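You operate a simulated robot arm through the tools that you are given. There is no shell and no other tool. Be economical: measure what you need, move in short steps, check, and stop when the job is done.

You are at the controls of a simulated robot arm. One attempt, no reset.

## Task
Set the roll gap to the head card, then wind a test strand.
Fine: free the gap lever first, lock it again before winding; keep the lid shut and wind the feed knob fully.

Only the result counts: the job must be done as asked and must still hold three seconds after the hand-in. Knocking over, shifting, dropping, spilling or breaking anything else fails it. Lids that push on must go on centred and level and be pressed home; caps that screw on are set level and turned clockwise until they are tight.

## Robot
A 7-joint arm with a two-finger parallel gripper, fixed in place. Base frame: the origin is at the foot of the arm, x ahead of it, y to its left, z up; the work surface is at about z = 872. Lengths are in mm, angles in degrees, forces in N, time in s.
With the tool pointing down near the work surface it reaches from about 240 to 680 mm from the base axis. Its first joint turns from -66.0 to 66.0 degrees. Payload 2.4 kg.
The TCP is the grasp point between the finger pads, 30 mm short of the fingertips. In the tool frame z runs along the fingers and y along their closing line. The gripper opens to 94 mm. The fingers are 28 mm wide and 10 mm thick; the gripper's body (50 by 96 mm) begins 55 mm behind the TCP.
Orientation is told as [roll, pitch, yaw] about the base's x, y, z axes, in that order, counted from this pose: with the fingers straight down and closing along the base's y, the tool's x points along the base's -x, its y along +y and its z along -z.

## Interface
- The arm moves only by the tool step_arm. Its argument "targets" is a list of rows, each a list of 3 entries, a list of its own where there are three numbers: the turn, a rotation vector about the base's x, y, z in units of 8 degrees (1.0 is 8 degrees), then the shift along the base's x, y, z in units of 50 mm (1.0 is 50 mm), then the closure in counts, from 0 (fully open) to 255 (shut). In form: [[[ax, ay, az], [dx, dy, dz], hand], ...]. A call has 1 to 20 rows; each row shifts and turns the commanded pose from where the row before left it. A call with a number of a shift or a turn outside -1 to 1 is refused whole. Each row takes 0.2 s and may step no farther than 50 mm and 8.6 degrees from the row before; otherwise, or with a gripper value out of range, the whole call is refused. A pose out of reach is approached as far as the arm can. The call stops where the force on the tool passes 60 N (or 10 N more than at its start, if that is more) or the arm is blocked; 0.2 s more then pass. Each finger travels about 153 mm/s and halts on what it meets, pressing with about 32 N; the grip force reading is that of the motor and also rises with nothing between the fingers. The clock runs only during rows and for 0.2 s after the last one: add rows that do not move to give the fingers time. It gives the time, the measured TCP pose, the force on the tool (base axes), the opening and the grip force at its end, in the units of the frame above (readings bear some noise).
- Cameras (640 x 400 px; columns grow to the right, rows downward): "scene" is fixed at [47.6, 484.8, 1458.3]; the picture's right is [-0.67, -0.75, 0.00], its down [-0.45, 0.40, -0.80] and it looks along [0.60, -0.53, -0.60] (base axes); focal length 346 px, centre (320, 200). "wrist" rides on the gripper at [76, 14, -102] in the tool frame; the picture's right is [-0.18, 0.98, 0.00], its down [-0.75, -0.14, -0.64] and it looks along [-0.63, -0.12, 0.77] (tool axes); focal length 243 px, centre (320, 200). There is no depth. A picture from a camera that has moved, and an enlarged one, comes with that camera's place and axes in the base frame and with its lens. The place of the scene camera against the robot may be out by one fixed shift of up to 25 mm in any direction.
- snapshot(camera): a new picture of that camera. No time passes.
- inspect(camera, box): a new picture of the part [left, top, right, bottom] of that camera's present view, enlarged. No time passes.
- sign_off(): hands the job in; it is judged then, once.

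Go step by step. Nothing tells you positions but the pictures and the camera data: compare them with the known pose of the tool, close in by small moves and look again before you grip or let go. The budget is 120 turns and 68 pictures, counting those below and the enlarged ones. Unless the task says otherwise, let go and move clear before handing in, and close with one line.

The tools are called after "Request:" as a command line: name --argument value ..., lists and objects as JSON in quotes. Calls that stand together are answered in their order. step_arm: Moves the arm, as the interface text tells. Its arguments: {"type":"object","properties":{"targets":{"type":"array","items":{"type":"array"}}},"required":["targets"]} The other tools are called the same way: snapshot (camera) takes a picture; inspect (camera, box) takes an enlarged picture of a part of a camera's view; sign_off () hands the job in.

At the start:

```text
t: 0.0
tcp_pos: [383.0, 177.7, 1204.6]
ee_rot: [0.0, 0.0, -0.1]
force: [-0.9, -0.2, 0.1]
width: 93.9
gripper_force: 0.0
```

scene: 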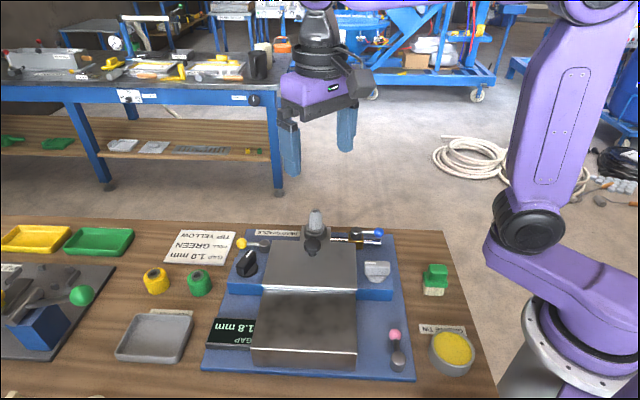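
wrist: 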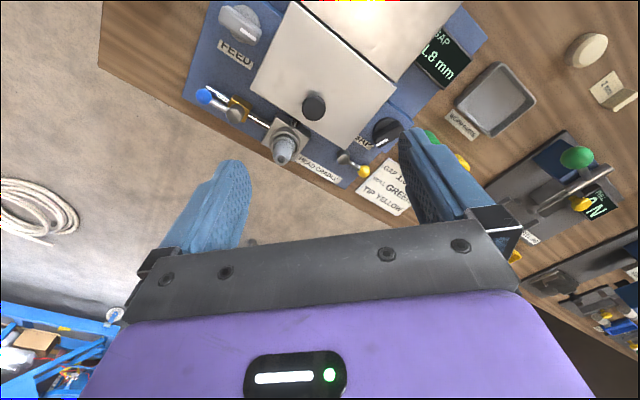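

I see a blue machine with a lid, levers, a head, a gap display reading 1.8 mm, and a card. I'll enlarge the views to identify the controls and read the card.

Request:
inspect --camera "scene" --box '[190, 190, 430, 340]'

Request:
inspect --camera "wrist" --box '[180, 0, 480, 190]'

Request:
inspect --camera "scene" --box '[190, 290, 500, 400]'

Request:
inspect --camera "wrist" --box '[340, 130, 440, 220]'

```text
2.67 times, centred on (310, 265) of scene
camera zoom: at [47.6, 484.8, 1458.3], right [-0.67, -0.75, 0.0], down [-0.45, 0.4, -0.8], along [0.6, -0.53, -0.6], focal length 924 px, centre (347, 27)
```

zoom: 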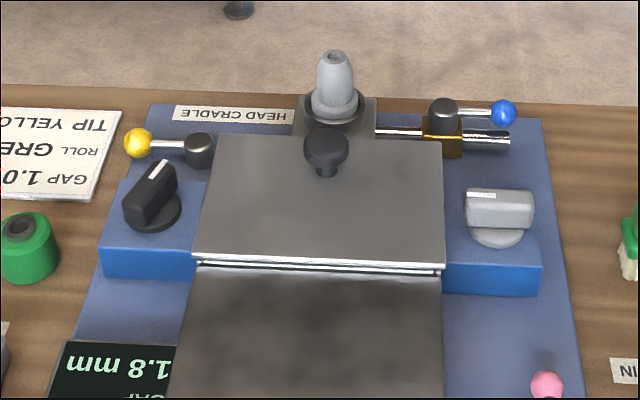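

```text
2.11 times, centred on (330, 95) of wrist
camera zoom: at [305.2, 194.0, 1307.1], right [0.18, 0.98, 0.0], down [0.75, -0.14, 0.64], along [0.63, -0.12, -0.77], focal length 511 px, centre (299, 421)
```

zoom: 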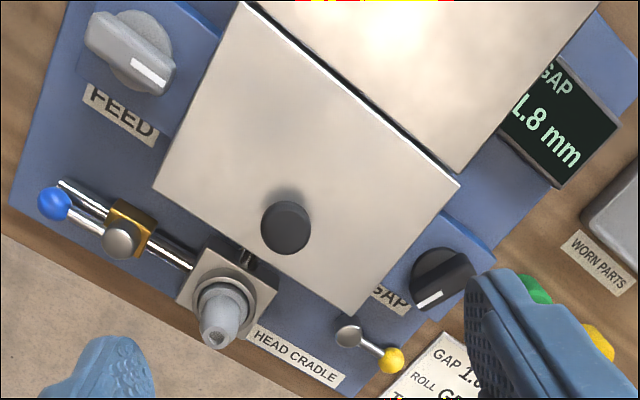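

```text
2.06 times, centred on (345, 345) of scene
camera zoom: at [47.6, 484.8, 1458.3], right [-0.67, -0.75, 0.0], down [-0.45, 0.4, -0.8], along [0.6, -0.53, -0.6], focal length 715 px, centre (268, -99)
```

zoom: 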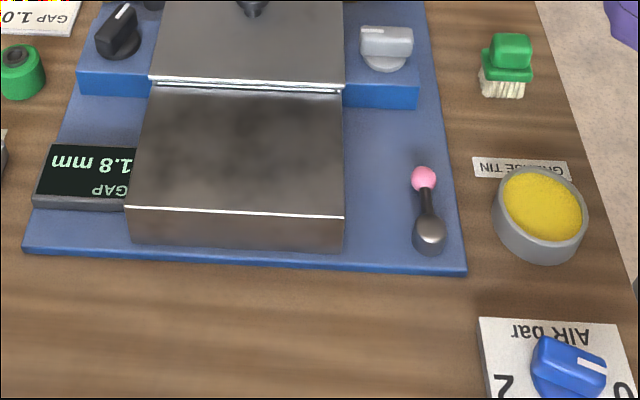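

```text
4.44 times, centred on (390, 175) of wrist
camera zoom: at [305.2, 194.0, 1307.1], right [0.18, 0.98, 0.0], down [0.75, -0.14, 0.64], along [0.63, -0.12, -0.77], focal length 1078 px, centre (9, 311)
```

zoom: 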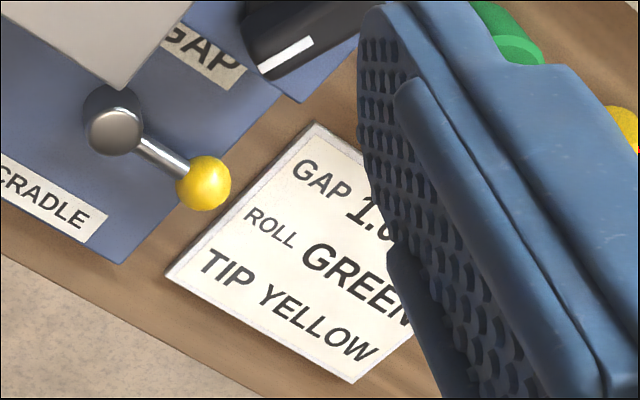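

The card reads GAP 1.0 mm, the display 1.8. The yellow-ball lever by the GAP knob (pivot ≈ (536,193), ball ≈ (568,227)) seems to be the gap lever. I'll move closer for a better look.

Request:
step_arm --targets '[[[0, 0, 0], [-0.8, 0.5, -0.6], 0], [[0, 0, 0], [0, 0.5, -1], 0], [[0, 0, 0], [0, 0.2, -1], 0]]'

Request:
snapshot --camera "wrist"

```text
refused: row 1 steps farther than a row can; nothing moved
```

```text
61 pictures are left
camera wrist: at [305.2, 194.0, 1307.1], right [0.18, 0.98, 0.0], down [0.75, -0.14, 0.64], along [0.63, -0.12, -0.77], focal length 243 px, centre (320, 200)
```

wrist: 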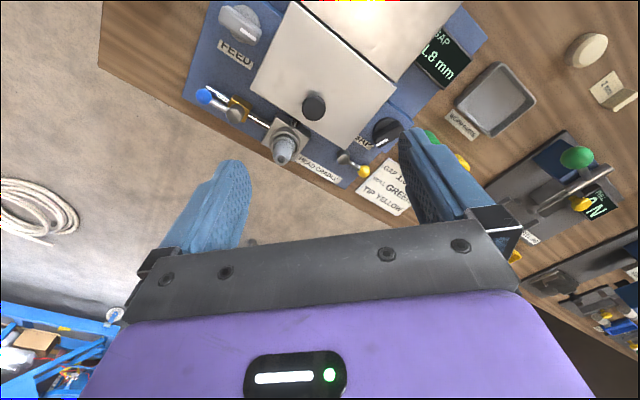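

The step was too long; I'll use shorter ones, to about (343, 235, 1085).

Request:
step_arm --targets '[[[0, 0, 0], [-0.4, 0.4, -0.7], 0], [[0, 0, 0], [-0.4, 0.4, -0.7], 0], [[0, 0, 0], [0, 0.3, -0.9], 0], [[0, 0, 0], [0, 0, 0], 0]]'

Request:
snapshot --camera "wrist"

```text
t: 1.0
tcp_pos: [343.6, 231.5, 1086.3]
ee_rot: [0.0, 0.0, 0.0]
force: [-0.7, 0.8, 0.2]
width: 93.8
gripper_force: 0.0
```

```text
60 pictures are left
camera wrist: at [265.7, 246.4, 1189.5], right [0.18, 0.98, 0.0], down [0.75, -0.14, 0.64], along [0.63, -0.12, -0.77], focal length 243 px, centre (320, 200)
```

wrist: 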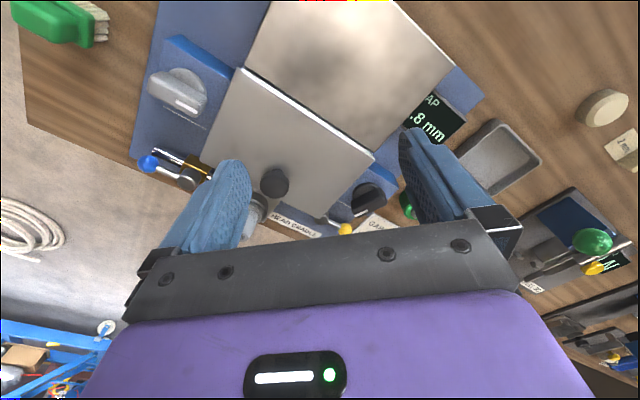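

Request:
inspect --camera "wrist" --box '[240, 130, 420, 245]'

Request:
inspect --camera "scene" --box '[220, 215, 320, 285]'

```text
3.48 times, centred on (330, 188) of wrist
camera zoom: at [265.7, 246.4, 1189.5], right [0.18, 0.98, 0.0], down [0.75, -0.14, 0.64], along [0.63, -0.12, -0.77], focal length 844 px, centre (285, 244)
```

zoom: 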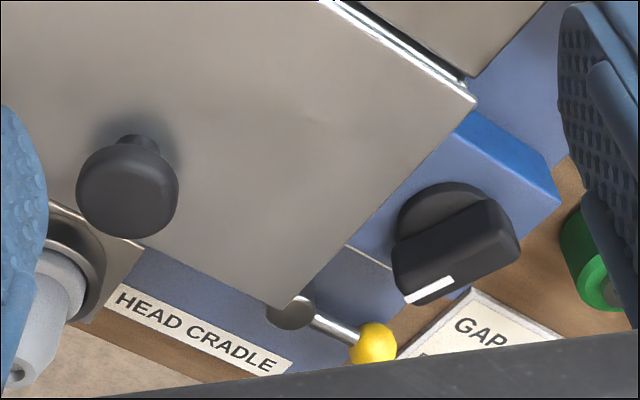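

```text
5.71 times, centred on (270, 250) of scene
camera zoom: at [47.6, 484.8, 1458.3], right [-0.67, -0.75, 0.0], down [-0.45, 0.4, -0.8], along [0.6, -0.53, -0.6], focal length 1980 px, centre (606, -86)
```

zoom: 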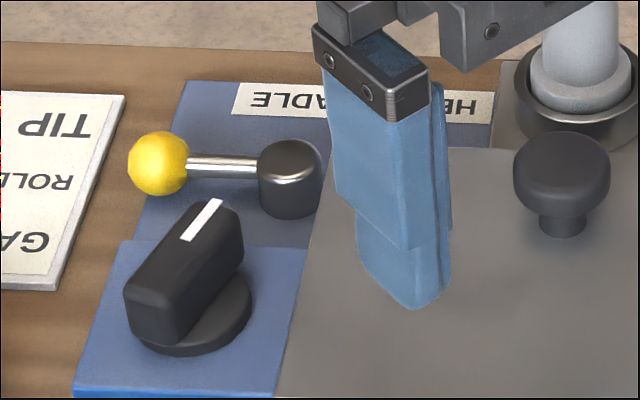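

From two wrist views I place the yellow lever's pivot at about (554,196) and its ball at (586,233,893), with the GAP knob top at about z 950. I'll turn the hand 45° and hover over the ball.

Request:
step_arm --targets '[[[0, 0, 0.94], [0.8, 0, 0], 0], [[0, 0, 0.94], [0.8, 0, 0], 0], [[0, 0, 0.94], [0.8, 0, 0], 0], [[0, 0, 0.94], [0.8, 0, -0.2], 0], [[0, 0, 0.94], [0.8, 0, -0.4], 0], [[0, 0, 0.94], [0.8, 0, -0.4], 0], [[0, 0, 0], [0, 0, -0.5], 0], [[0, 0, 0], [0, 0, 0], 0]]'

Request:
snapshot --camera "wrist"

Request:
inspect --camera "scene" --box '[200, 150, 360, 270]'

```text
t: 2.8
tcp_pos: [582.2, 234.0, 1013.2]
ee_rot: [0.0, -0.1, 45.3]
force: [0.8, 0.4, -0.2]
width: 94.2
gripper_force: 0.1
```

```text
57 pictures are left
camera wrist: at [517.6, 190.7, 1117.0], right [-0.57, 0.82, 0.0], down [0.63, 0.44, 0.64], along [0.53, 0.36, -0.77], focal length 243 px, centre (320, 200)
```

wrist: 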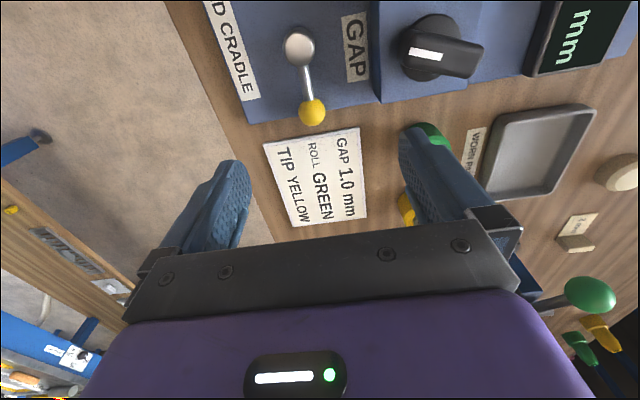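

```text
3.33 times, centred on (280, 210) of scene
camera zoom: at [47.6, 484.8, 1458.3], right [-0.67, -0.75, 0.0], down [-0.45, 0.4, -0.8], along [0.6, -0.53, -0.6], focal length 1155 px, centre (453, 167)
```

zoom: 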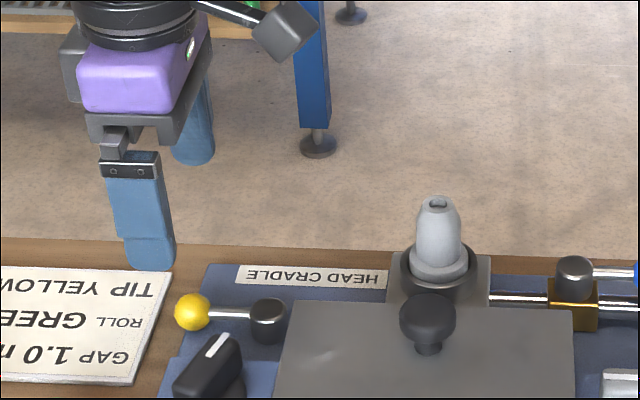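

The third view puts the ball at about (589,232,893) and the lever pointing along 45°, next to the GAP label. I'll half-close to keep clear of the knob housing, come down over the ball and check.

Request:
step_arm --targets '[[[0, 0, 0], [0.1, -0.06, -0.5], 130], [[0, 0, 0], [0, 0, -0.7], 130], [[0, 0, 0], [0, 0, 0], 130]]'

Request:
snapshot --camera "wrist"

Request:
inspect --camera "scene" --box '[200, 180, 320, 270]'

```text
t: 3.6
tcp_pos: [589.1, 231.1, 951.8]
ee_rot: [-0.1, -0.1, 45.0]
force: [-0.1, -0.1, 0.1]
width: 46.1
gripper_force: 0.2
```

```text
55 pictures are left
camera wrist: at [523.4, 187.8, 1055.7], right [-0.57, 0.82, 0.0], down [0.63, 0.43, 0.64], along [0.53, 0.36, -0.77], focal length 243 px, centre (320, 200)
```

wrist: 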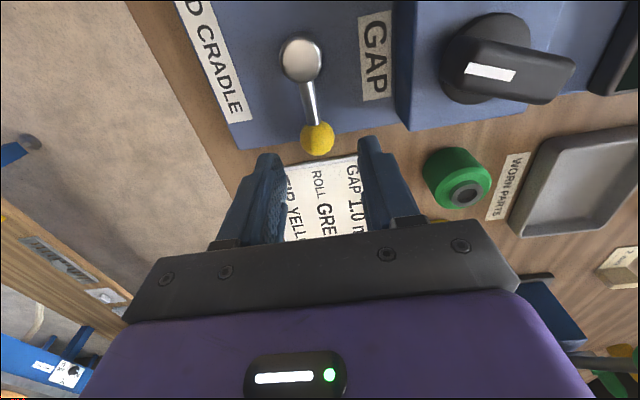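

```text
4.44 times, centred on (260, 225) of scene
camera zoom: at [47.6, 484.8, 1458.3], right [-0.67, -0.75, 0.0], down [-0.45, 0.4, -0.8], along [0.6, -0.53, -0.6], focal length 1540 px, centre (587, 89)
```

zoom: 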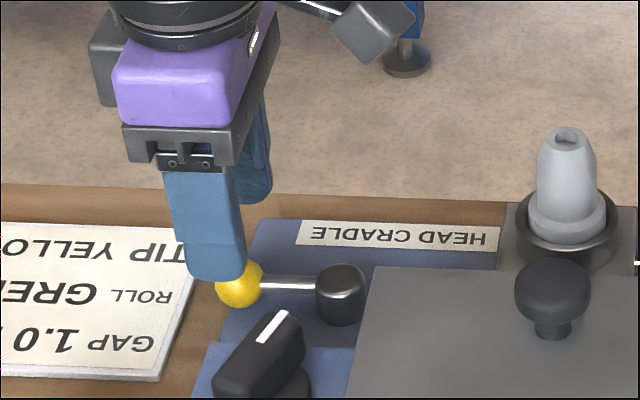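

The ball is at about (590,232,888), centred between the fingers. I'll lower to straddle it.

Request:
step_arm --targets '[[[0, 0, 0], [-0.02, -0.02, -0.5], 130], [[0, 0, 0], [0, 0, -0.28], 130], [[0, 0, 0], [0, 0, 0], 130]]'

Request:
inspect --camera "wrist" --box '[200, 0, 440, 240]'

```text
t: 4.4
tcp_pos: [588.8, 228.8, 912.9]
ee_rot: [0.1, 0.0, 45.1]
force: [0.3, 1.0, -0.6]
width: 46.0
gripper_force: 0.1
```

```text
1.67 times, centred on (320, 120) of wrist
camera zoom: at [522.4, 186.3, 1016.9], right [-0.57, 0.82, 0.0], down [0.63, 0.43, 0.64], along [0.53, 0.36, -0.77], focal length 404 px, centre (320, 333)
```

zoom: 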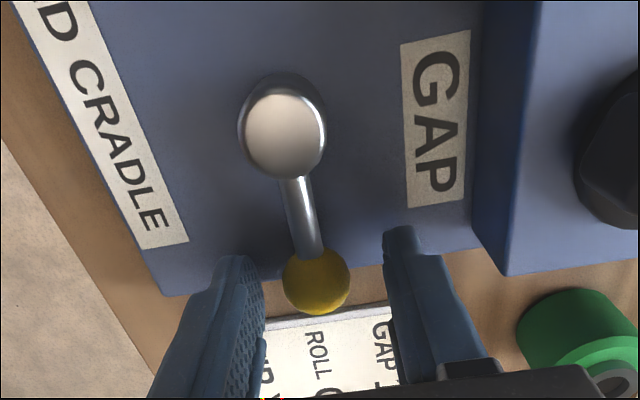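

The fingers straddle the ball. I'll push gently toward the HEAD CRADLE side first, in short steps, watching the force.

Request:
step_arm --targets '[[[0, 0, 0], [0.07, -0.07, 0], 130], [[0, 0, 0], [0.07, -0.07, 0], 130], [[0, 0, 0], [0.07, -0.07, 0], 130], [[0, 0, 0], [0.07, -0.07, 0], 130]]'

Request:
inspect --camera "wrist" --box '[200, 0, 440, 240]'

```text
t: 5.4
tcp_pos: [600.8, 216.3, 914.2]
ee_rot: [0.1, 0.1, 45.0]
force: [-1.5, 0.8, -0.4]
width: 46.2
gripper_force: 0.5
```

```text
1.67 times, centred on (320, 120) of wrist
camera zoom: at [535.8, 172.4, 1017.2], right [-0.57, 0.82, 0.0], down [0.63, 0.43, 0.64], along [0.53, 0.36, -0.77], focal length 404 px, centre (320, 333)
```

zoom: 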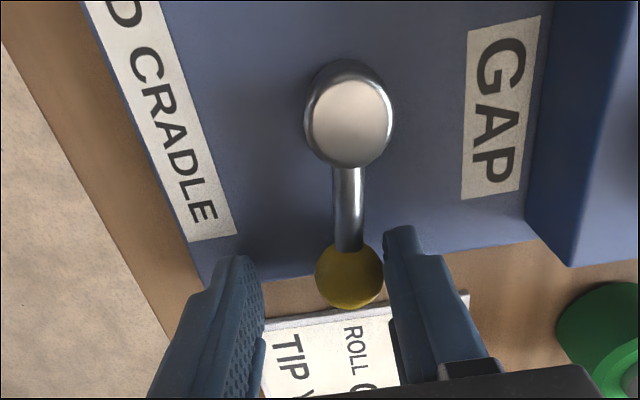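

The lever is following with little force, so this direction works. I'll follow its arc about the pivot, turning the hand along with it.

Request:
step_arm --targets '[[[0, 0, -1], [0.042, -0.15, 0], 130], [[0, 0, -1], [0.03, -0.154, 0], 130], [[0, 0, -1], [0.008, -0.156, 0], 130], [[0, 0, -1], [-0.014, -0.156, 0], 130]]'

Request:
inspect --camera "wrist" --box '[200, 0, 440, 240]'

```text
t: 6.4
tcp_pos: [604.2, 184.8, 915.5]
ee_rot: [0.0, 0.0, 13.0]
force: [-0.4, 0.0, 0.3]
width: 46.1
gripper_force: 0.0
```

```text
1.67 times, centred on (320, 120) of wrist
camera zoom: at [525.9, 182.5, 1018.1], right [-0.04, 1.0, 0.0], down [0.77, 0.03, 0.64], along [0.64, 0.03, -0.77], focal length 404 px, centre (320, 333)
```

zoom: 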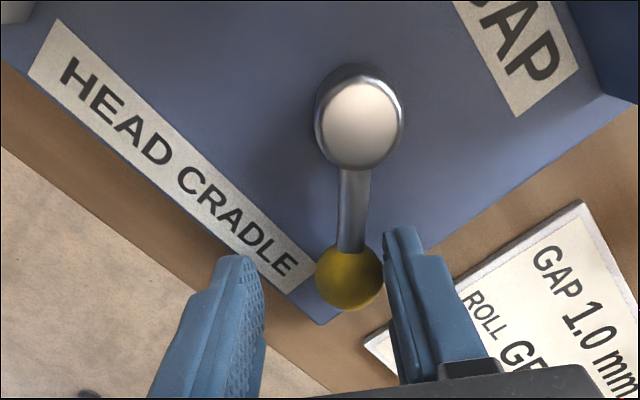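

The lever is past half way with almost no resistance. I'll continue the arc until it meets its stop.

Request:
step_arm --targets '[[[0, 0, -1], [-0.03, -0.152, 0], 130], [[0, 0, -1], [-0.056, -0.146, 0], 130], [[0, 0, -1], [-0.076, -0.136, 0], 130], [[0, 0, -1], [-0.094, -0.124, 0], 130]]'

Request:
inspect --camera "wrist" --box '[200, 0, 440, 240]'

```text
t: 7.4
tcp_pos: [591.6, 164.9, 914.6]
ee_rot: [0.3, -0.2, -18.4]
force: [8.3, 28.4, -7.9]
width: 62.9
gripper_force: 14.9
```

```text
1.67 times, centred on (320, 120) of wrist
camera zoom: at [522.4, 202.2, 1018.5], right [0.49, 0.87, 0.01], down [0.67, -0.38, 0.64], along [0.56, -0.31, -0.77], focal length 404 px, centre (320, 333)
```

zoom: 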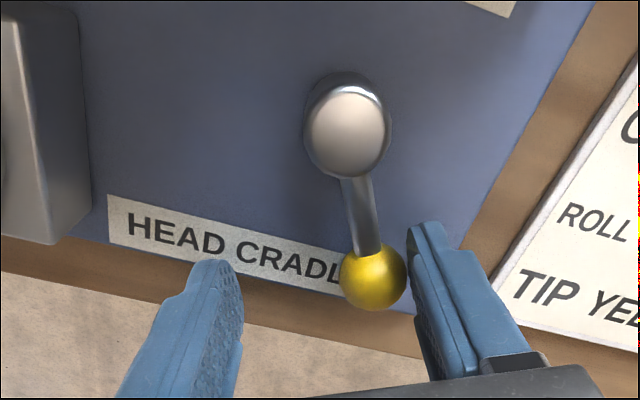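

The lever met a stop (28 N) about 60° from where it began, so it should be free now. I'll back off the ball and lift straight up.

Request:
step_arm --targets '[[[0, 0, 0], [0.05, 0.2, 0], 130], [[0, 0, 0], [0.02, 0.1, 0], 130], [[0, 0, 0], [0, 0, 0], 130]]'

Request:
inspect --camera "wrist" --box '[200, 0, 440, 240]'

```text
t: 8.2
tcp_pos: [594.6, 171.6, 914.6]
ee_rot: [-0.1, 0.0, -19.0]
force: [2.9, 6.1, 0.9]
width: 49.9
gripper_force: 3.4
```

```text
1.67 times, centred on (320, 120) of wrist
camera zoom: at [526.8, 210.1, 1017.9], right [0.49, 0.87, 0.0], down [0.67, -0.38, 0.64], along [0.56, -0.32, -0.77], focal length 404 px, centre (320, 333)
```

zoom: 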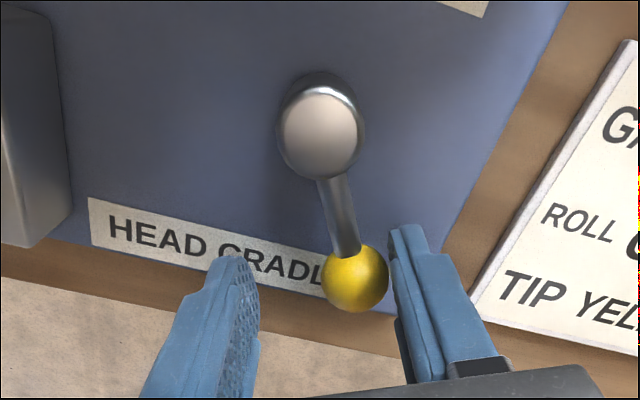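

Still touching lightly; I'll back off a little more, then rise well clear.

Request:
step_arm --targets '[[[0, 0, 0], [0.03, 0.14, 0], 130], [[0, 0, 0], [0, 0, 0], 130], [[0, 0, 0], [0, 0, 0.6], 130], [[0, 0, 0], [0, 0, 0.9], 130], [[0, 0, 0], [0, 0, 0.9], 60]]'

Request:
snapshot --camera "wrist"

```text
t: 9.4
tcp_pos: [595.9, 180.0, 1035.2]
ee_rot: [0.1, 0.0, -18.9]
force: [-0.3, -0.8, 0.4]
width: 71.9
gripper_force: 0.1
```

```text
48 pictures are left
camera wrist: at [527.0, 218.1, 1138.8], right [0.49, 0.87, 0.0], down [0.67, -0.38, 0.64], along [0.56, -0.32, -0.77], focal length 243 px, centre (320, 200)
```

wrist: 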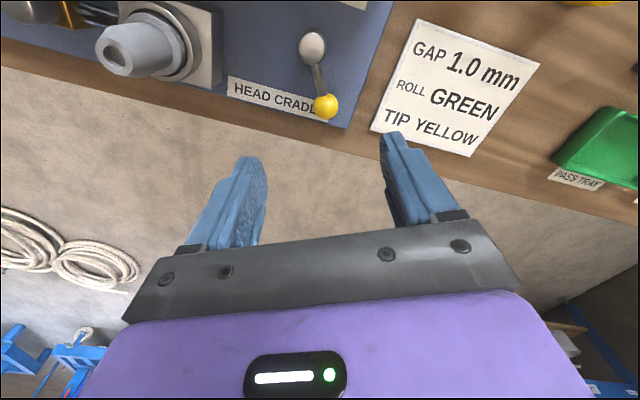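

The lever stays at its new position. Next I'll hover above the GAP knob (≈(498,265)) with the fingers closing across its bar, and look.

Request:
step_arm --targets '[[[0, 0, -0.82], [-0.49, 0.43, 0], 60], [[0, 0, -0.82], [-0.49, 0.43, 0], 60], [[0, 0, -0.82], [-0.49, 0.42, 0], 60], [[0, 0, -0.82], [-0.48, 0.42, 0], 60], [[0, 0, 0], [0, 0, 0], 60]]'

Request:
snapshot --camera "wrist"

Request:
snapshot --camera "scene"

```text
t: 10.6
tcp_pos: [498.7, 263.3, 1036.5]
ee_rot: [0.0, 0.0, -45.2]
force: [0.2, 0.1, -0.1]
width: 72.0
gripper_force: 0.0
```

```text
47 pictures are left
camera wrist: at [453.9, 328.6, 1139.6], right [0.83, 0.56, 0.0], down [0.43, -0.63, 0.64], along [0.36, -0.53, -0.77], focal length 243 px, centre (320, 200)
```

wrist: 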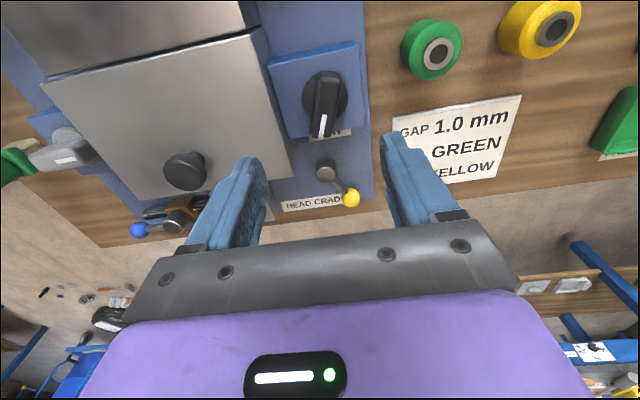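

```text
46 pictures are left
```

scene: 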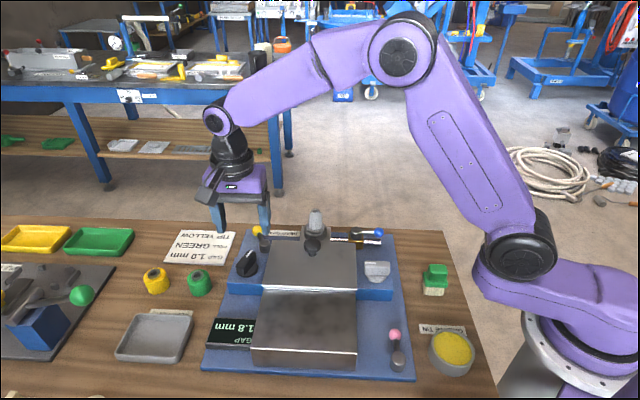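

Request:
inspect --camera "wrist" --box '[250, 30, 410, 150]'

```text
3.33 times, centred on (330, 90) of wrist
camera zoom: at [453.9, 328.6, 1139.6], right [0.83, 0.56, 0.0], down [0.43, -0.63, 0.64], along [0.36, -0.53, -0.77], focal length 809 px, centre (287, 567)
```

zoom: 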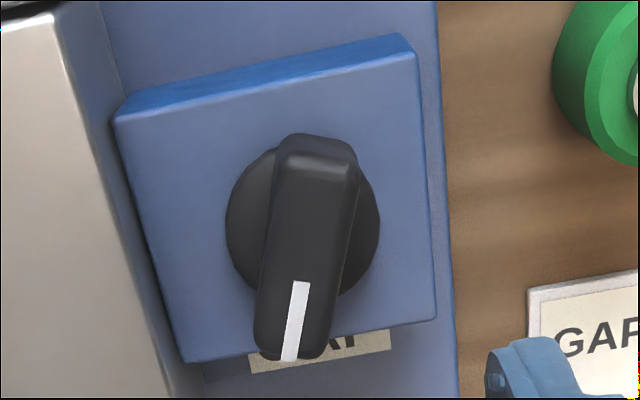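

The knob bar is centred at about (494,276), top near z 948, pointing at about −64°. I'll turn the hand to match and descend partly with fingers open.

Request:
step_arm --targets '[[[0, 0, -0.95], [-0.04, 0.13, 0], 60], [[0, 0, -0.95], [-0.04, 0.12, 0], 60], [[0, 0, -0.47], [0, 0, -0.5], 60], [[0, 0, 0], [0, 0, -0.3], 60], [[0, 0, 0], [0, 0, 0], 60]]'

Request:
snapshot --camera "wrist"

Request:
inspect --camera "scene" --box '[200, 220, 320, 300]'

```text
t: 11.8
tcp_pos: [494.9, 276.8, 993.9]
ee_rot: [0.0, 0.1, -64.0]
force: [-0.2, 0.5, 0.1]
width: 71.5
gripper_force: 0.1
```

```text
44 pictures are left
camera wrist: at [472.6, 352.1, 1098.0], right [0.96, 0.26, 0.0], down [0.2, -0.74, 0.64], along [0.17, -0.62, -0.77], focal length 243 px, centre (320, 200)
```

wrist: 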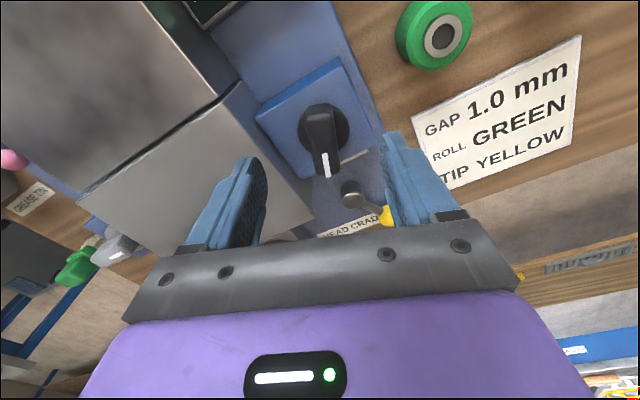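

```text
5.00 times, centred on (260, 260) of scene
camera zoom: at [47.6, 484.8, 1458.3], right [-0.67, -0.75, 0.0], down [-0.45, 0.4, -0.8], along [0.6, -0.53, -0.6], focal length 1733 px, centre (620, -100)
```

zoom: 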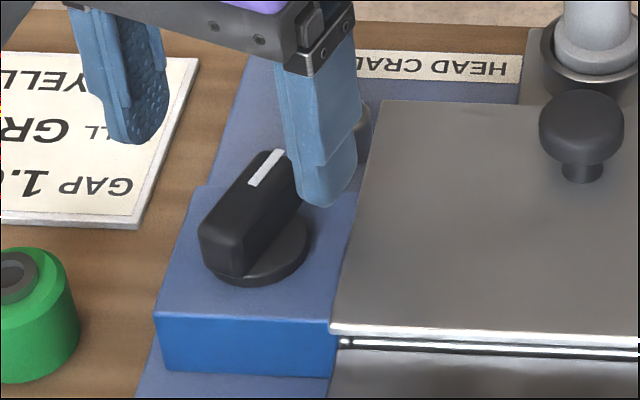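

Aligned well. I'll narrow the opening to clear the lid edge and descend to grip height, then close.

Request:
step_arm --targets '[[[0, 0, -0.2], [0, 0, 0], 150], [[0, 0, 0], [0, 0, 0], 150], [[0, 0, 0], [0.01, 0.01, -0.3], 150], [[0, 0, 0], [0, 0, -0.28], 150], [[0, 0, 0], [0, 0, 0], 150]]'

Request:
inspect --camera "wrist" --box '[220, 60, 420, 240]'

Request:
inspect --camera "scene" --box '[200, 220, 320, 300]'

```text
t: 13.0
tcp_pos: [495.6, 277.0, 964.8]
ee_rot: [-0.1, 0.1, -65.7]
force: [-0.3, -0.8, -0.1]
width: 39.1
gripper_force: 0.1
```

```text
2.22 times, centred on (320, 150) of wrist
camera zoom: at [475.1, 353.3, 1069.3], right [0.97, 0.24, 0.0], down [0.18, -0.74, 0.64], along [0.15, -0.62, -0.77], focal length 539 px, centre (320, 311)
```

zoom: 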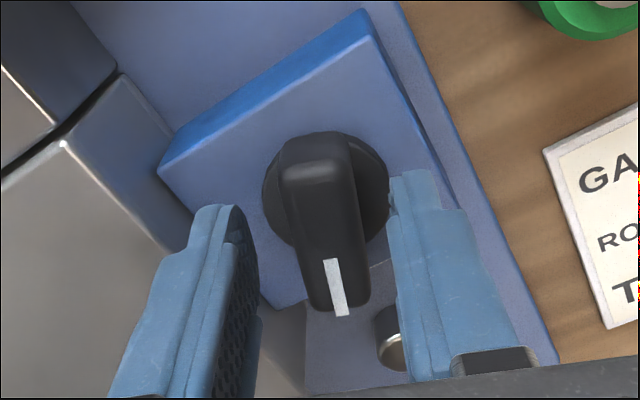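

```text
5.00 times, centred on (260, 260) of scene
camera zoom: at [47.6, 484.8, 1458.3], right [-0.67, -0.75, 0.0], down [-0.45, 0.4, -0.8], along [0.6, -0.53, -0.6], focal length 1733 px, centre (620, -100)
```

zoom: 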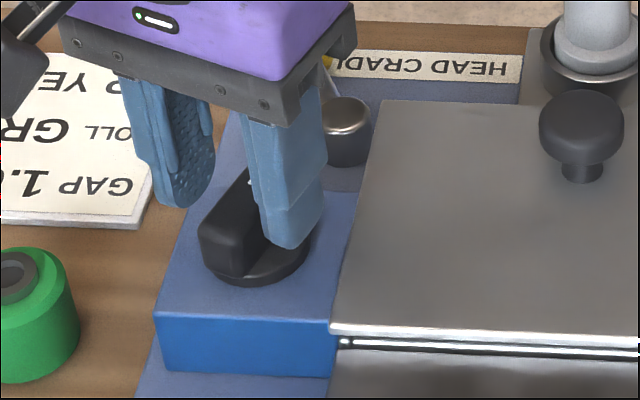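

The bar sits centred between the fingers. I'll close on it.

Request:
step_arm --targets '[[[0, 0, 0], [0, 0, 0], 200], [[0, 0, 0], [0, 0, 0], 230], [[0, 0, 0], [0, 0, 0], 230]]'

Request:
inspect --camera "wrist" --box '[220, 60, 420, 240]'

```text
t: 13.8
tcp_pos: [495.3, 277.0, 966.0]
ee_rot: [0.1, 0.0, -65.6]
force: [7.5, 3.6, -3.7]
width: 19.9
gripper_force: 44.9
```

```text
2.22 times, centred on (320, 150) of wrist
camera zoom: at [475.8, 353.5, 1069.6], right [0.97, 0.24, 0.0], down [0.18, -0.75, 0.64], along [0.15, -0.62, -0.77], focal length 539 px, centre (320, 311)
```

zoom: 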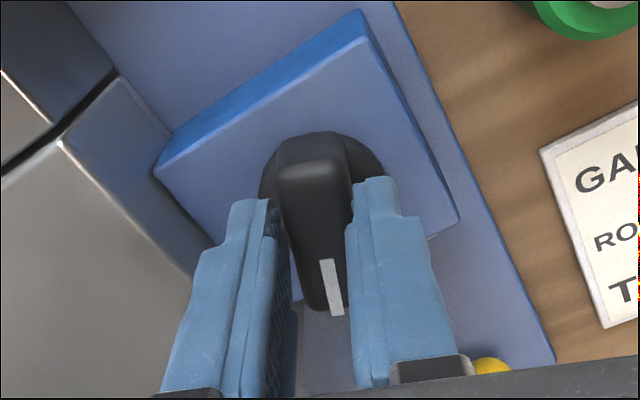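

Gripped (19.9 mm). I'll try a small counter-clockwise turn and read the display.

Request:
step_arm --targets '[[[0, 0, 0.7], [0.01, 0.005, 0], 230], [[0, 0, 0.7], [0, 0, 0], 230], [[0, 0, 0], [0, 0, 0], 230]]'

Request:
inspect --camera "scene" --box '[200, 240, 320, 350]'

```text
t: 14.6
tcp_pos: [493.8, 278.0, 965.7]
ee_rot: [-0.2, 0.1, -54.4]
force: [-3.1, -2.1, 12.3]
width: 20.0
gripper_force: 44.8
```

```text
3.64 times, centred on (260, 295) of scene
camera zoom: at [47.3, 484.7, 1458.4], right [-0.67, -0.75, 0.0], down [-0.45, 0.4, -0.8], along [0.6, -0.53, -0.6], focal length 1260 px, centre (538, -146)
```

zoom: 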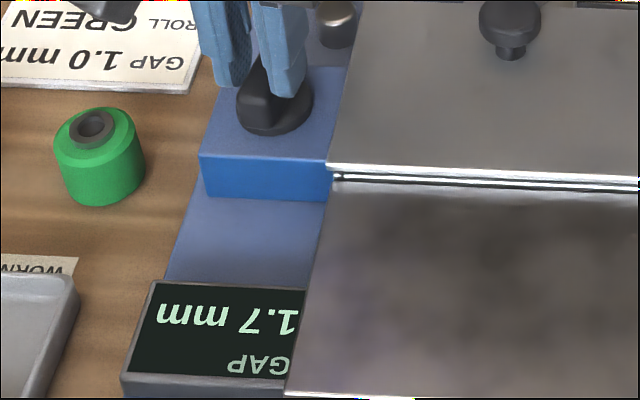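

The display dropped to 1.7, so counter-clockwise lowers the gap and the lever is free. I'll continue in stages.

Request:
step_arm --targets '[[[0, 0, 0.8], [0, 0, 0], 230], [[0, 0, 0.8], [0, 0, 0], 230], [[0, 0, 0.8], [0, 0, 0], 230], [[0, 0, 0.8], [0, 0, 0], 230], [[0, 0, 0], [0, 0, 0], 230]]'

Request:
inspect --camera "scene" --box '[200, 240, 320, 350]'

```text
t: 15.8
tcp_pos: [494.0, 276.3, 965.1]
ee_rot: [-0.6, 0.2, -28.8]
force: [-23.5, -20.6, 23.7]
width: 19.9
gripper_force: 44.8
```

```text
3.64 times, centred on (260, 295) of scene
camera zoom: at [46.5, 484.0, 1458.6], right [-0.67, -0.75, 0.0], down [-0.45, 0.4, -0.8], along [0.6, -0.53, -0.6], focal length 1260 px, centre (538, -146)
```

zoom: 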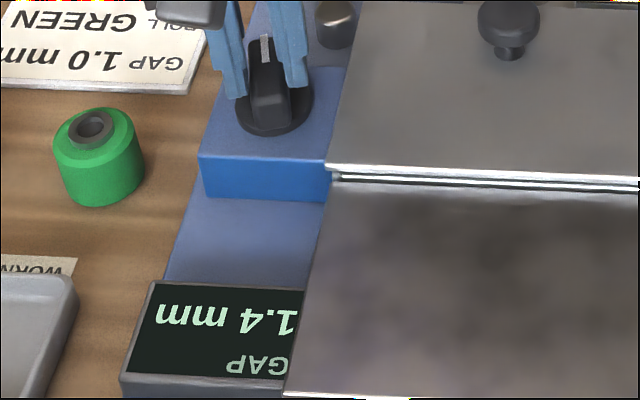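

1.4 mm now, about 0.1 per 9–10°. Side force has built up, so I'll shift the hand slightly toward the knob's true axis while turning on.

Request:
step_arm --targets '[[[0, 0, 0], [-0.035, -0.03, 0.01], 230], [[0, 0, 0.8], [0, 0, 0], 230], [[0, 0, 0.8], [0, 0, 0], 230], [[0, 0, 0.8], [0, 0, 0], 230], [[0, 0, 0], [0, 0, 0], 230]]'

Request:
inspect --camera "scene" --box '[200, 240, 320, 350]'

```text
t: 17.0
tcp_pos: [492.3, 273.0, 966.2]
ee_rot: [-0.4, 0.3, -9.6]
force: [-13.3, -25.0, 5.3]
width: 19.8
gripper_force: 45.2
```

```text
3.64 times, centred on (260, 295) of scene
camera zoom: at [47.1, 484.1, 1458.6], right [-0.67, -0.75, 0.0], down [-0.45, 0.4, -0.8], along [0.6, -0.53, -0.6], focal length 1260 px, centre (538, -146)
```

zoom: 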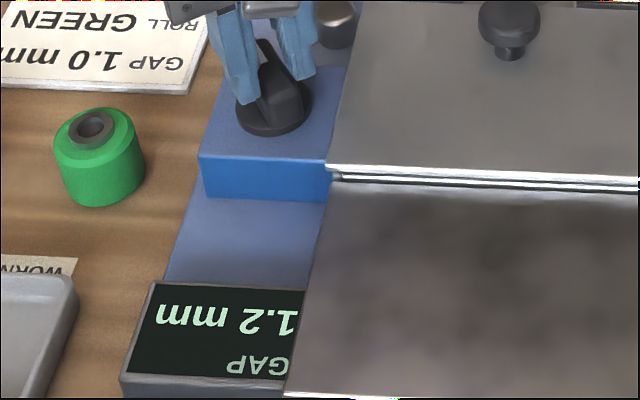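

1.2 mm. I'll re-centre a bit and turn about 17° more.

Request:
step_arm --targets '[[[0, 0, 0], [-0.02, -0.04, 0], 230], [[0, 0, 0.7], [0, 0, 0], 230], [[0, 0, 0.7], [0, 0, 0], 230], [[0, 0, 0.7], [0, 0, 0], 230], [[0, 0, 0], [0, 0, 0], 230]]'

Request:
inspect --camera "scene" --box '[200, 240, 320, 350]'

```text
t: 18.2
tcp_pos: [492.6, 271.1, 965.1]
ee_rot: [-0.1, 0.3, 7.2]
force: [-6.1, -25.3, -6.7]
width: 20.0
gripper_force: 45.3
```

```text
3.64 times, centred on (260, 295) of scene
camera zoom: at [47.5, 484.2, 1458.5], right [-0.67, -0.75, 0.0], down [-0.45, 0.4, -0.8], along [0.6, -0.53, -0.6], focal length 1260 px, centre (538, -146)
```

zoom: 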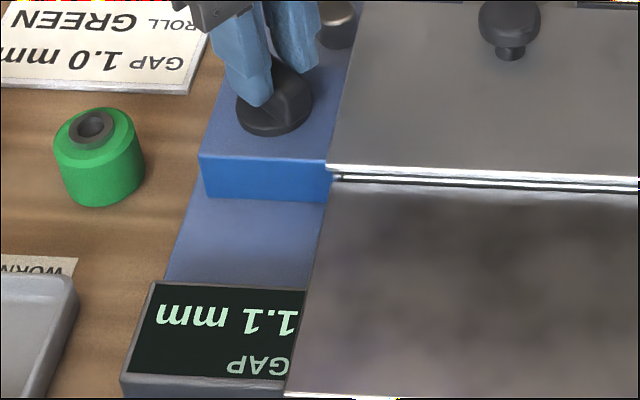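

1.1 mm; the ratio is about 100° per mm, so about 7° more should centre it on 1.0.

Request:
step_arm --targets '[[[0, 0, 0.5], [-0.005, -0.03, 0], 230], [[0, 0, 0.45], [0, 0, 0], 230], [[0, 0, 0], [0, 0, 0], 230]]'

Request:
inspect --camera "scene" --box '[200, 240, 320, 350]'

Request:
inspect --camera "wrist" --box '[220, 60, 420, 240]'

```text
t: 19.0
tcp_pos: [492.1, 270.2, 965.8]
ee_rot: [-0.2, 0.2, 14.7]
force: [0.0, -22.3, -5.7]
width: 19.9
gripper_force: 45.1
```

```text
3.64 times, centred on (260, 295) of scene
camera zoom: at [47.7, 484.3, 1458.5], right [-0.67, -0.75, 0.0], down [-0.45, 0.4, -0.8], along [0.6, -0.53, -0.6], focal length 1260 px, centre (538, -146)
```

zoom: 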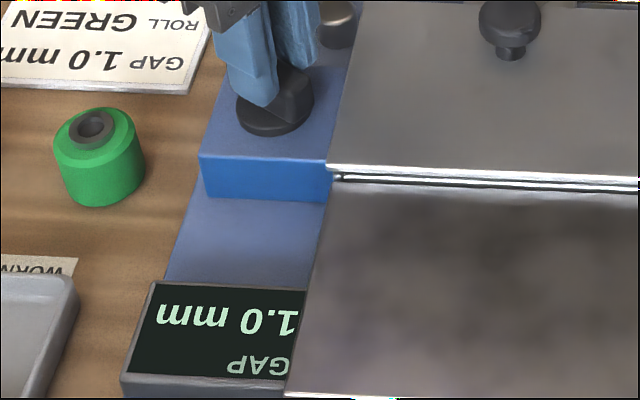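

```text
2.22 times, centred on (320, 150) of wrist
camera zoom: at [414.2, 265.8, 1069.4], right [-0.07, 1.0, 0.0], down [0.77, 0.06, 0.64], along [0.64, 0.04, -0.77], focal length 539 px, centre (320, 311)
```

zoom: 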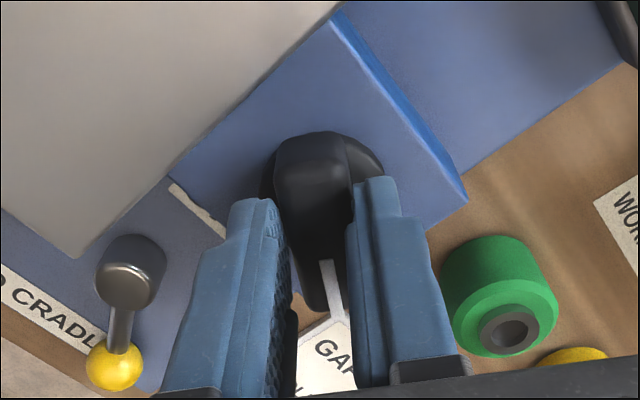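

Display reads 1.0. I'll ease off the side force, open and lift, then check that the reading holds.

Request:
step_arm --targets '[[[0, 0, 0], [0, -0.035, 0], 230], [[0, 0, 0], [0, 0, 0], 200], [[0, 0, 0], [0, 0, 0], 160], [[0, 0, 0], [0, 0, 0], 150]]'

Request:
inspect --camera "wrist" --box '[220, 60, 420, 240]'

```text
t: 20.0
tcp_pos: [491.9, 271.0, 966.6]
ee_rot: [0.1, -0.1, 14.8]
force: [-0.4, -0.6, -0.1]
width: 38.7
gripper_force: 0.2
```

```text
2.22 times, centred on (320, 150) of wrist
camera zoom: at [413.9, 266.1, 1069.6], right [-0.07, 1.0, 0.0], down [0.76, 0.06, 0.64], along [0.64, 0.05, -0.77], focal length 539 px, centre (320, 311)
```

zoom: 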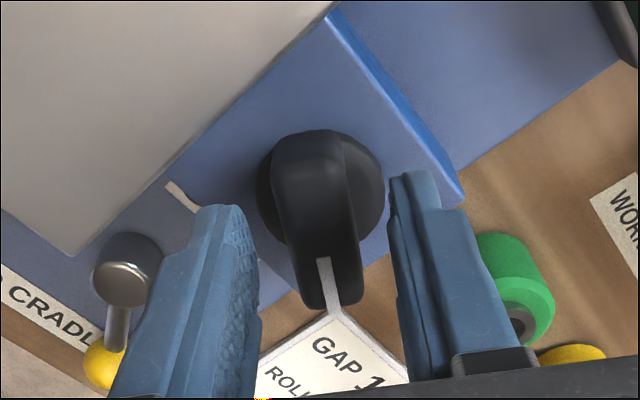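

Released cleanly. I'll lift, go back over the lever ball at about (599,180) and check the display on the way.

Request:
step_arm --targets '[[[0, 0, 0], [0, 0, 0.6], 140], [[0, 0, 0], [0, 0, 0.7], 130], [[0, 0, -0.9], [0.54, -0.46, 0], 130], [[0, 0, -0.9], [0.54, -0.46, 0], 130], [[0, 0, -0.9], [0.53, -0.45, 0], 130], [[0, 0, -0.9], [0.53, -0.45, 0], 130], [[0, 0, 0], [0, 0, -0.8], 130], [[0, 0, 0], [0, 0, -0.8], 130], [[0, 0, 0], [0, 0, 0], 130]]'

Request:
snapshot --camera "wrist"

Request:
inspect --camera "scene" --box '[190, 200, 350, 360]'

```text
t: 22.0
tcp_pos: [598.9, 182.0, 951.4]
ee_rot: [0.0, 0.0, -14.1]
force: [-0.4, 0.2, 0.4]
width: 46.3
gripper_force: 0.1
```

```text
32 pictures are left
camera wrist: at [527.2, 214.3, 1054.3], right [0.42, 0.91, 0.0], down [0.7, -0.32, 0.64], along [0.58, -0.27, -0.77], focal length 243 px, centre (320, 200)
```

wrist: 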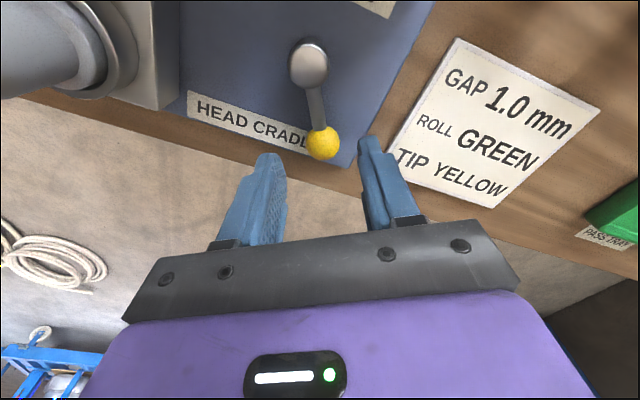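

```text
2.50 times, centred on (270, 280) of scene
camera zoom: at [47.6, 484.8, 1458.3], right [-0.67, -0.75, 0.0], down [-0.45, 0.4, -0.8], along [0.6, -0.53, -0.6], focal length 866 px, centre (445, 0)
```

zoom: 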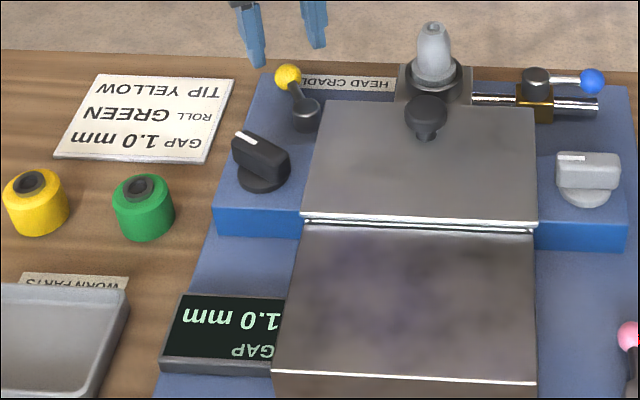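

The reading holds at 1.0. I'll lower to straddle the ball again with a narrower opening, then sweep the lever back.

Request:
step_arm --targets '[[[0, 0, 0], [0, 0, -0.4], 130], [[0, 0, 0], [0, 0, -0.36], 130], [[0, 0, 0], [0, 0, 0], 165], [[0, 0, 0], [0, 0, 0], 165]]'

Request:
inspect --camera "wrist" --box '[200, 0, 440, 240]'

```text
t: 23.0
tcp_pos: [599.5, 181.0, 913.7]
ee_rot: [0.0, 0.1, -14.1]
force: [0.7, 1.0, 0.1]
width: 33.1
gripper_force: 0.2
```

```text
1.67 times, centred on (320, 120) of wrist
camera zoom: at [527.4, 213.3, 1017.4], right [0.42, 0.91, 0.0], down [0.7, -0.32, 0.64], along [0.58, -0.27, -0.77], focal length 404 px, centre (320, 333)
```

zoom: 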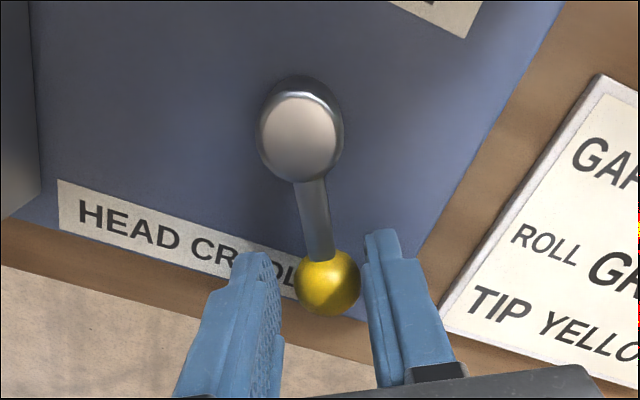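

Request:
step_arm --targets '[[[0, 0, 1], [0.026, 0.146, 0], 165], [[0, 0, 1], [0.006, 0.146, 0], 165], [[0, 0, 1], [-0.016, 0.148, 0], 165], [[0, 0, 1], [-0.036, 0.144, 0], 165], [[0, 0, 1], [-0.056, 0.136, 0], 165], [[0, 0, 1], [-0.074, 0.128, 0], 165], [[0, 0, 1], [-0.09, 0.118, 0], 165]]'

Request:
inspect --camera "wrist" --box '[200, 0, 440, 240]'

```text
t: 24.6
tcp_pos: [586.9, 228.7, 913.7]
ee_rot: [0.0, -0.1, 42.1]
force: [0.4, -0.4, 0.0]
width: 33.4
gripper_force: 0.1
```

```text
1.67 times, centred on (320, 120) of wrist
camera zoom: at [519.6, 187.9, 1016.9], right [-0.52, 0.85, 0.0], down [0.65, 0.4, 0.64], along [0.55, 0.34, -0.77], focal length 404 px, centre (320, 333)
```

zoom: 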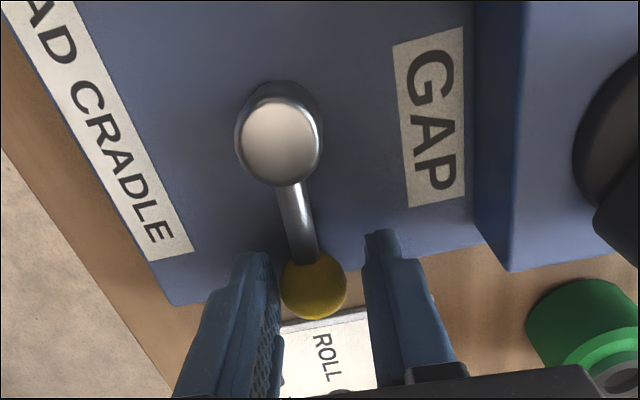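

The lever is nearly back at its original position. I'll press it gently on to its stop in small steps.

Request:
step_arm --targets '[[[0, 0, 0.5], [-0.05, 0.052, 0], 165], [[0, 0, 0.5], [-0.055, 0.05, 0], 165], [[0, 0, 0.5], [-0.055, 0.045, 0], 165]]'

Request:
inspect --camera "wrist" --box '[200, 0, 440, 240]'

```text
t: 25.4
tcp_pos: [582.7, 231.8, 914.1]
ee_rot: [-0.2, 0.1, 53.8]
force: [9.0, -13.8, -1.7]
width: 41.8
gripper_force: 8.1
```

```text
1.67 times, centred on (320, 120) of wrist
camera zoom: at [523.4, 179.2, 1017.6], right [-0.68, 0.73, 0.0], down [0.56, 0.53, 0.64], along [0.47, 0.44, -0.77], focal length 404 px, centre (320, 333)
```

zoom: 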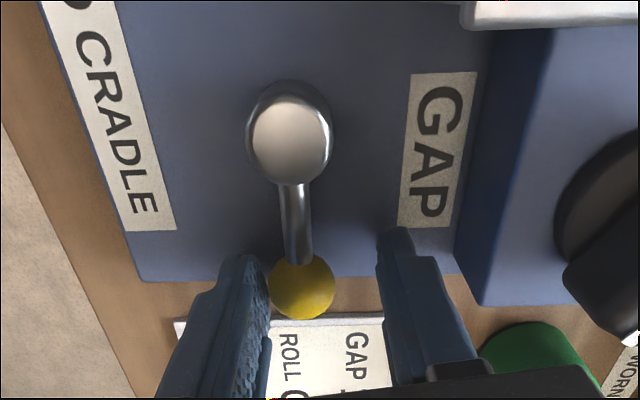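

It's firmly against its locked stop. I'll back off, lift, and go to the FEED knob for a look.

Request:
step_arm --targets '[[[0, 0, -0.5], [0.09, -0.09, 0], 165], [[0, 0, -0.3], [0.03, -0.03, 0], 150], [[0, 0, 0], [0, 0, 0], 140], [[0, 0, 0], [0, 0, 0.5], 140], [[0, 0, 0], [0, 0, 0.9], 140], [[0, 0, 0], [0, 0, 0.9], 140]]'

Request:
inspect --camera "scene" --box '[190, 200, 350, 360]'

```text
t: 26.8
tcp_pos: [584.1, 229.3, 1028.5]
ee_rot: [0.0, 0.1, 47.6]
force: [0.1, -0.6, 0.3]
width: 42.7
gripper_force: 0.1
```

```text
2.50 times, centred on (270, 280) of scene
camera zoom: at [47.6, 484.8, 1458.3], right [-0.67, -0.75, 0.0], down [-0.45, 0.4, -0.8], along [0.6, -0.53, -0.6], focal length 866 px, centre (445, 0)
```

zoom: 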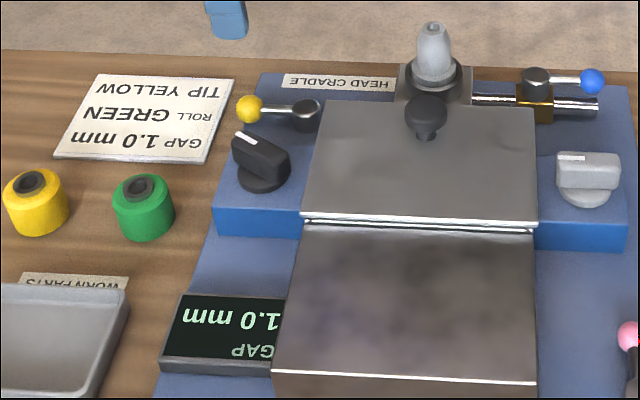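

The lever is back exactly as it was and the display shows 1.0. Now over to the FEED knob, at about (320,98), passing high above the lid.

Request:
step_arm --targets '[[[0, 0, 0], [0, 0, 0.7], 60], [[0, 0, 0], [-0.75, -0.374, 0], 60], [[0, 0, 0], [-0.75, -0.374, 0], 60], [[0, 0, 0], [-0.75, -0.374, 0], 60], [[0, 0, 0], [-0.75, -0.374, 0], 60], [[0, 0, 0], [-0.75, -0.374, 0], 60], [[0, 0, 0], [-0.75, -0.374, 0], 60], [[0, 0, 0], [-0.75, -0.374, 0], 60], [[0, 0, 0], [0, 0, -0.6], 60], [[0, 0, 0], [0, 0, 0], 60]]'

Request:
snapshot --camera "wrist"

Request:
inspect --camera "scene" --box '[300, 190, 440, 310]'

```text
t: 29.0
tcp_pos: [321.7, 99.8, 1032.4]
ee_rot: [0.0, 0.0, 47.5]
force: [1.3, 0.0, -0.4]
width: 71.8
gripper_force: 0.0
```

```text
26 pictures are left
camera wrist: at [258.5, 52.6, 1135.0], right [-0.6, 0.8, 0.0], down [0.61, 0.46, 0.64], along [0.51, 0.39, -0.77], focal length 243 px, centre (320, 200)
```

wrist: 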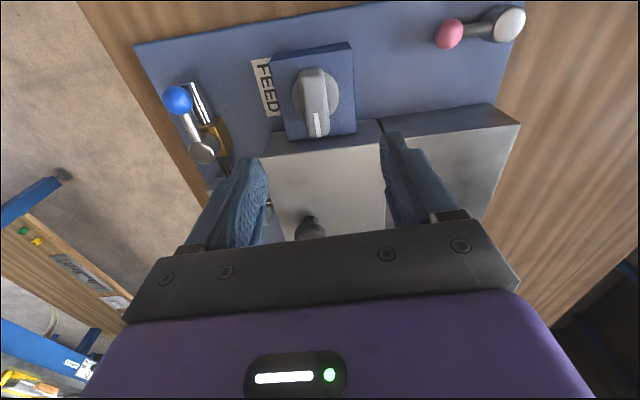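

```text
3.33 times, centred on (370, 250) of scene
camera zoom: at [47.6, 484.8, 1458.3], right [-0.67, -0.75, 0.0], down [-0.45, 0.4, -0.8], along [0.6, -0.53, -0.6], focal length 1155 px, centre (153, 33)
```

zoom: 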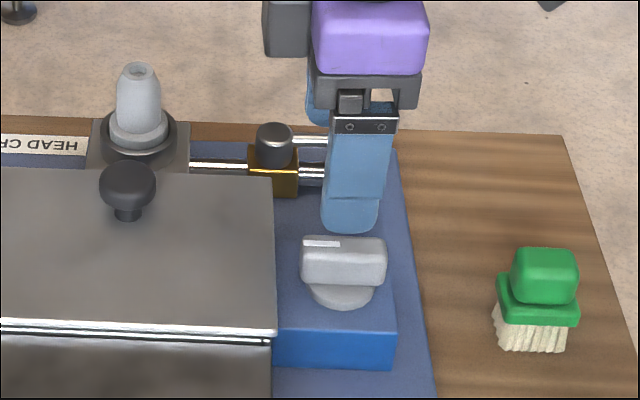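

The FEED bar is centred at about (312,90), pointing at ≈41°, mark toward the lid. I'll align and come closer.

Request:
step_arm --targets '[[[0, 0, -0.7], [-0.19, -0.2, 0], 60], [[0, 0, 0], [0, 0, -0.4], 110], [[0, 0, 0], [0, 0, -0.4], 140], [[0, 0, 0], [0, 0, 0], 140]]'

Request:
inspect --camera "wrist" --box '[220, 50, 420, 230]'

```text
t: 30.0
tcp_pos: [314.5, 89.2, 992.0]
ee_rot: [0.1, 0.0, 41.9]
force: [0.3, 0.2, 1.0]
width: 42.3
gripper_force: 0.1
```

```text
2.22 times, centred on (320, 140) of wrist
camera zoom: at [246.6, 49.3, 1096.1], right [-0.52, 0.85, 0.0], down [0.65, 0.4, 0.64], along [0.55, 0.33, -0.77], focal length 539 px, centre (320, 333)
```

zoom: 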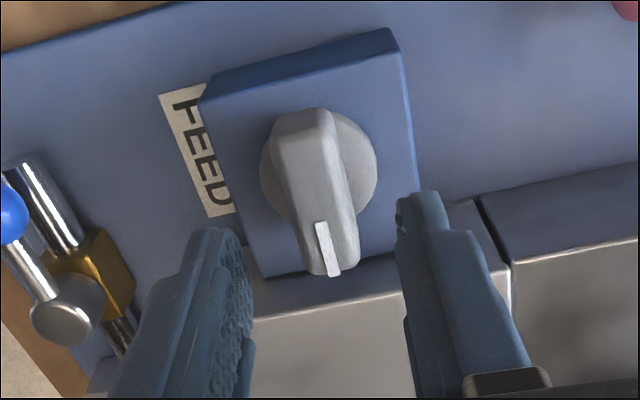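

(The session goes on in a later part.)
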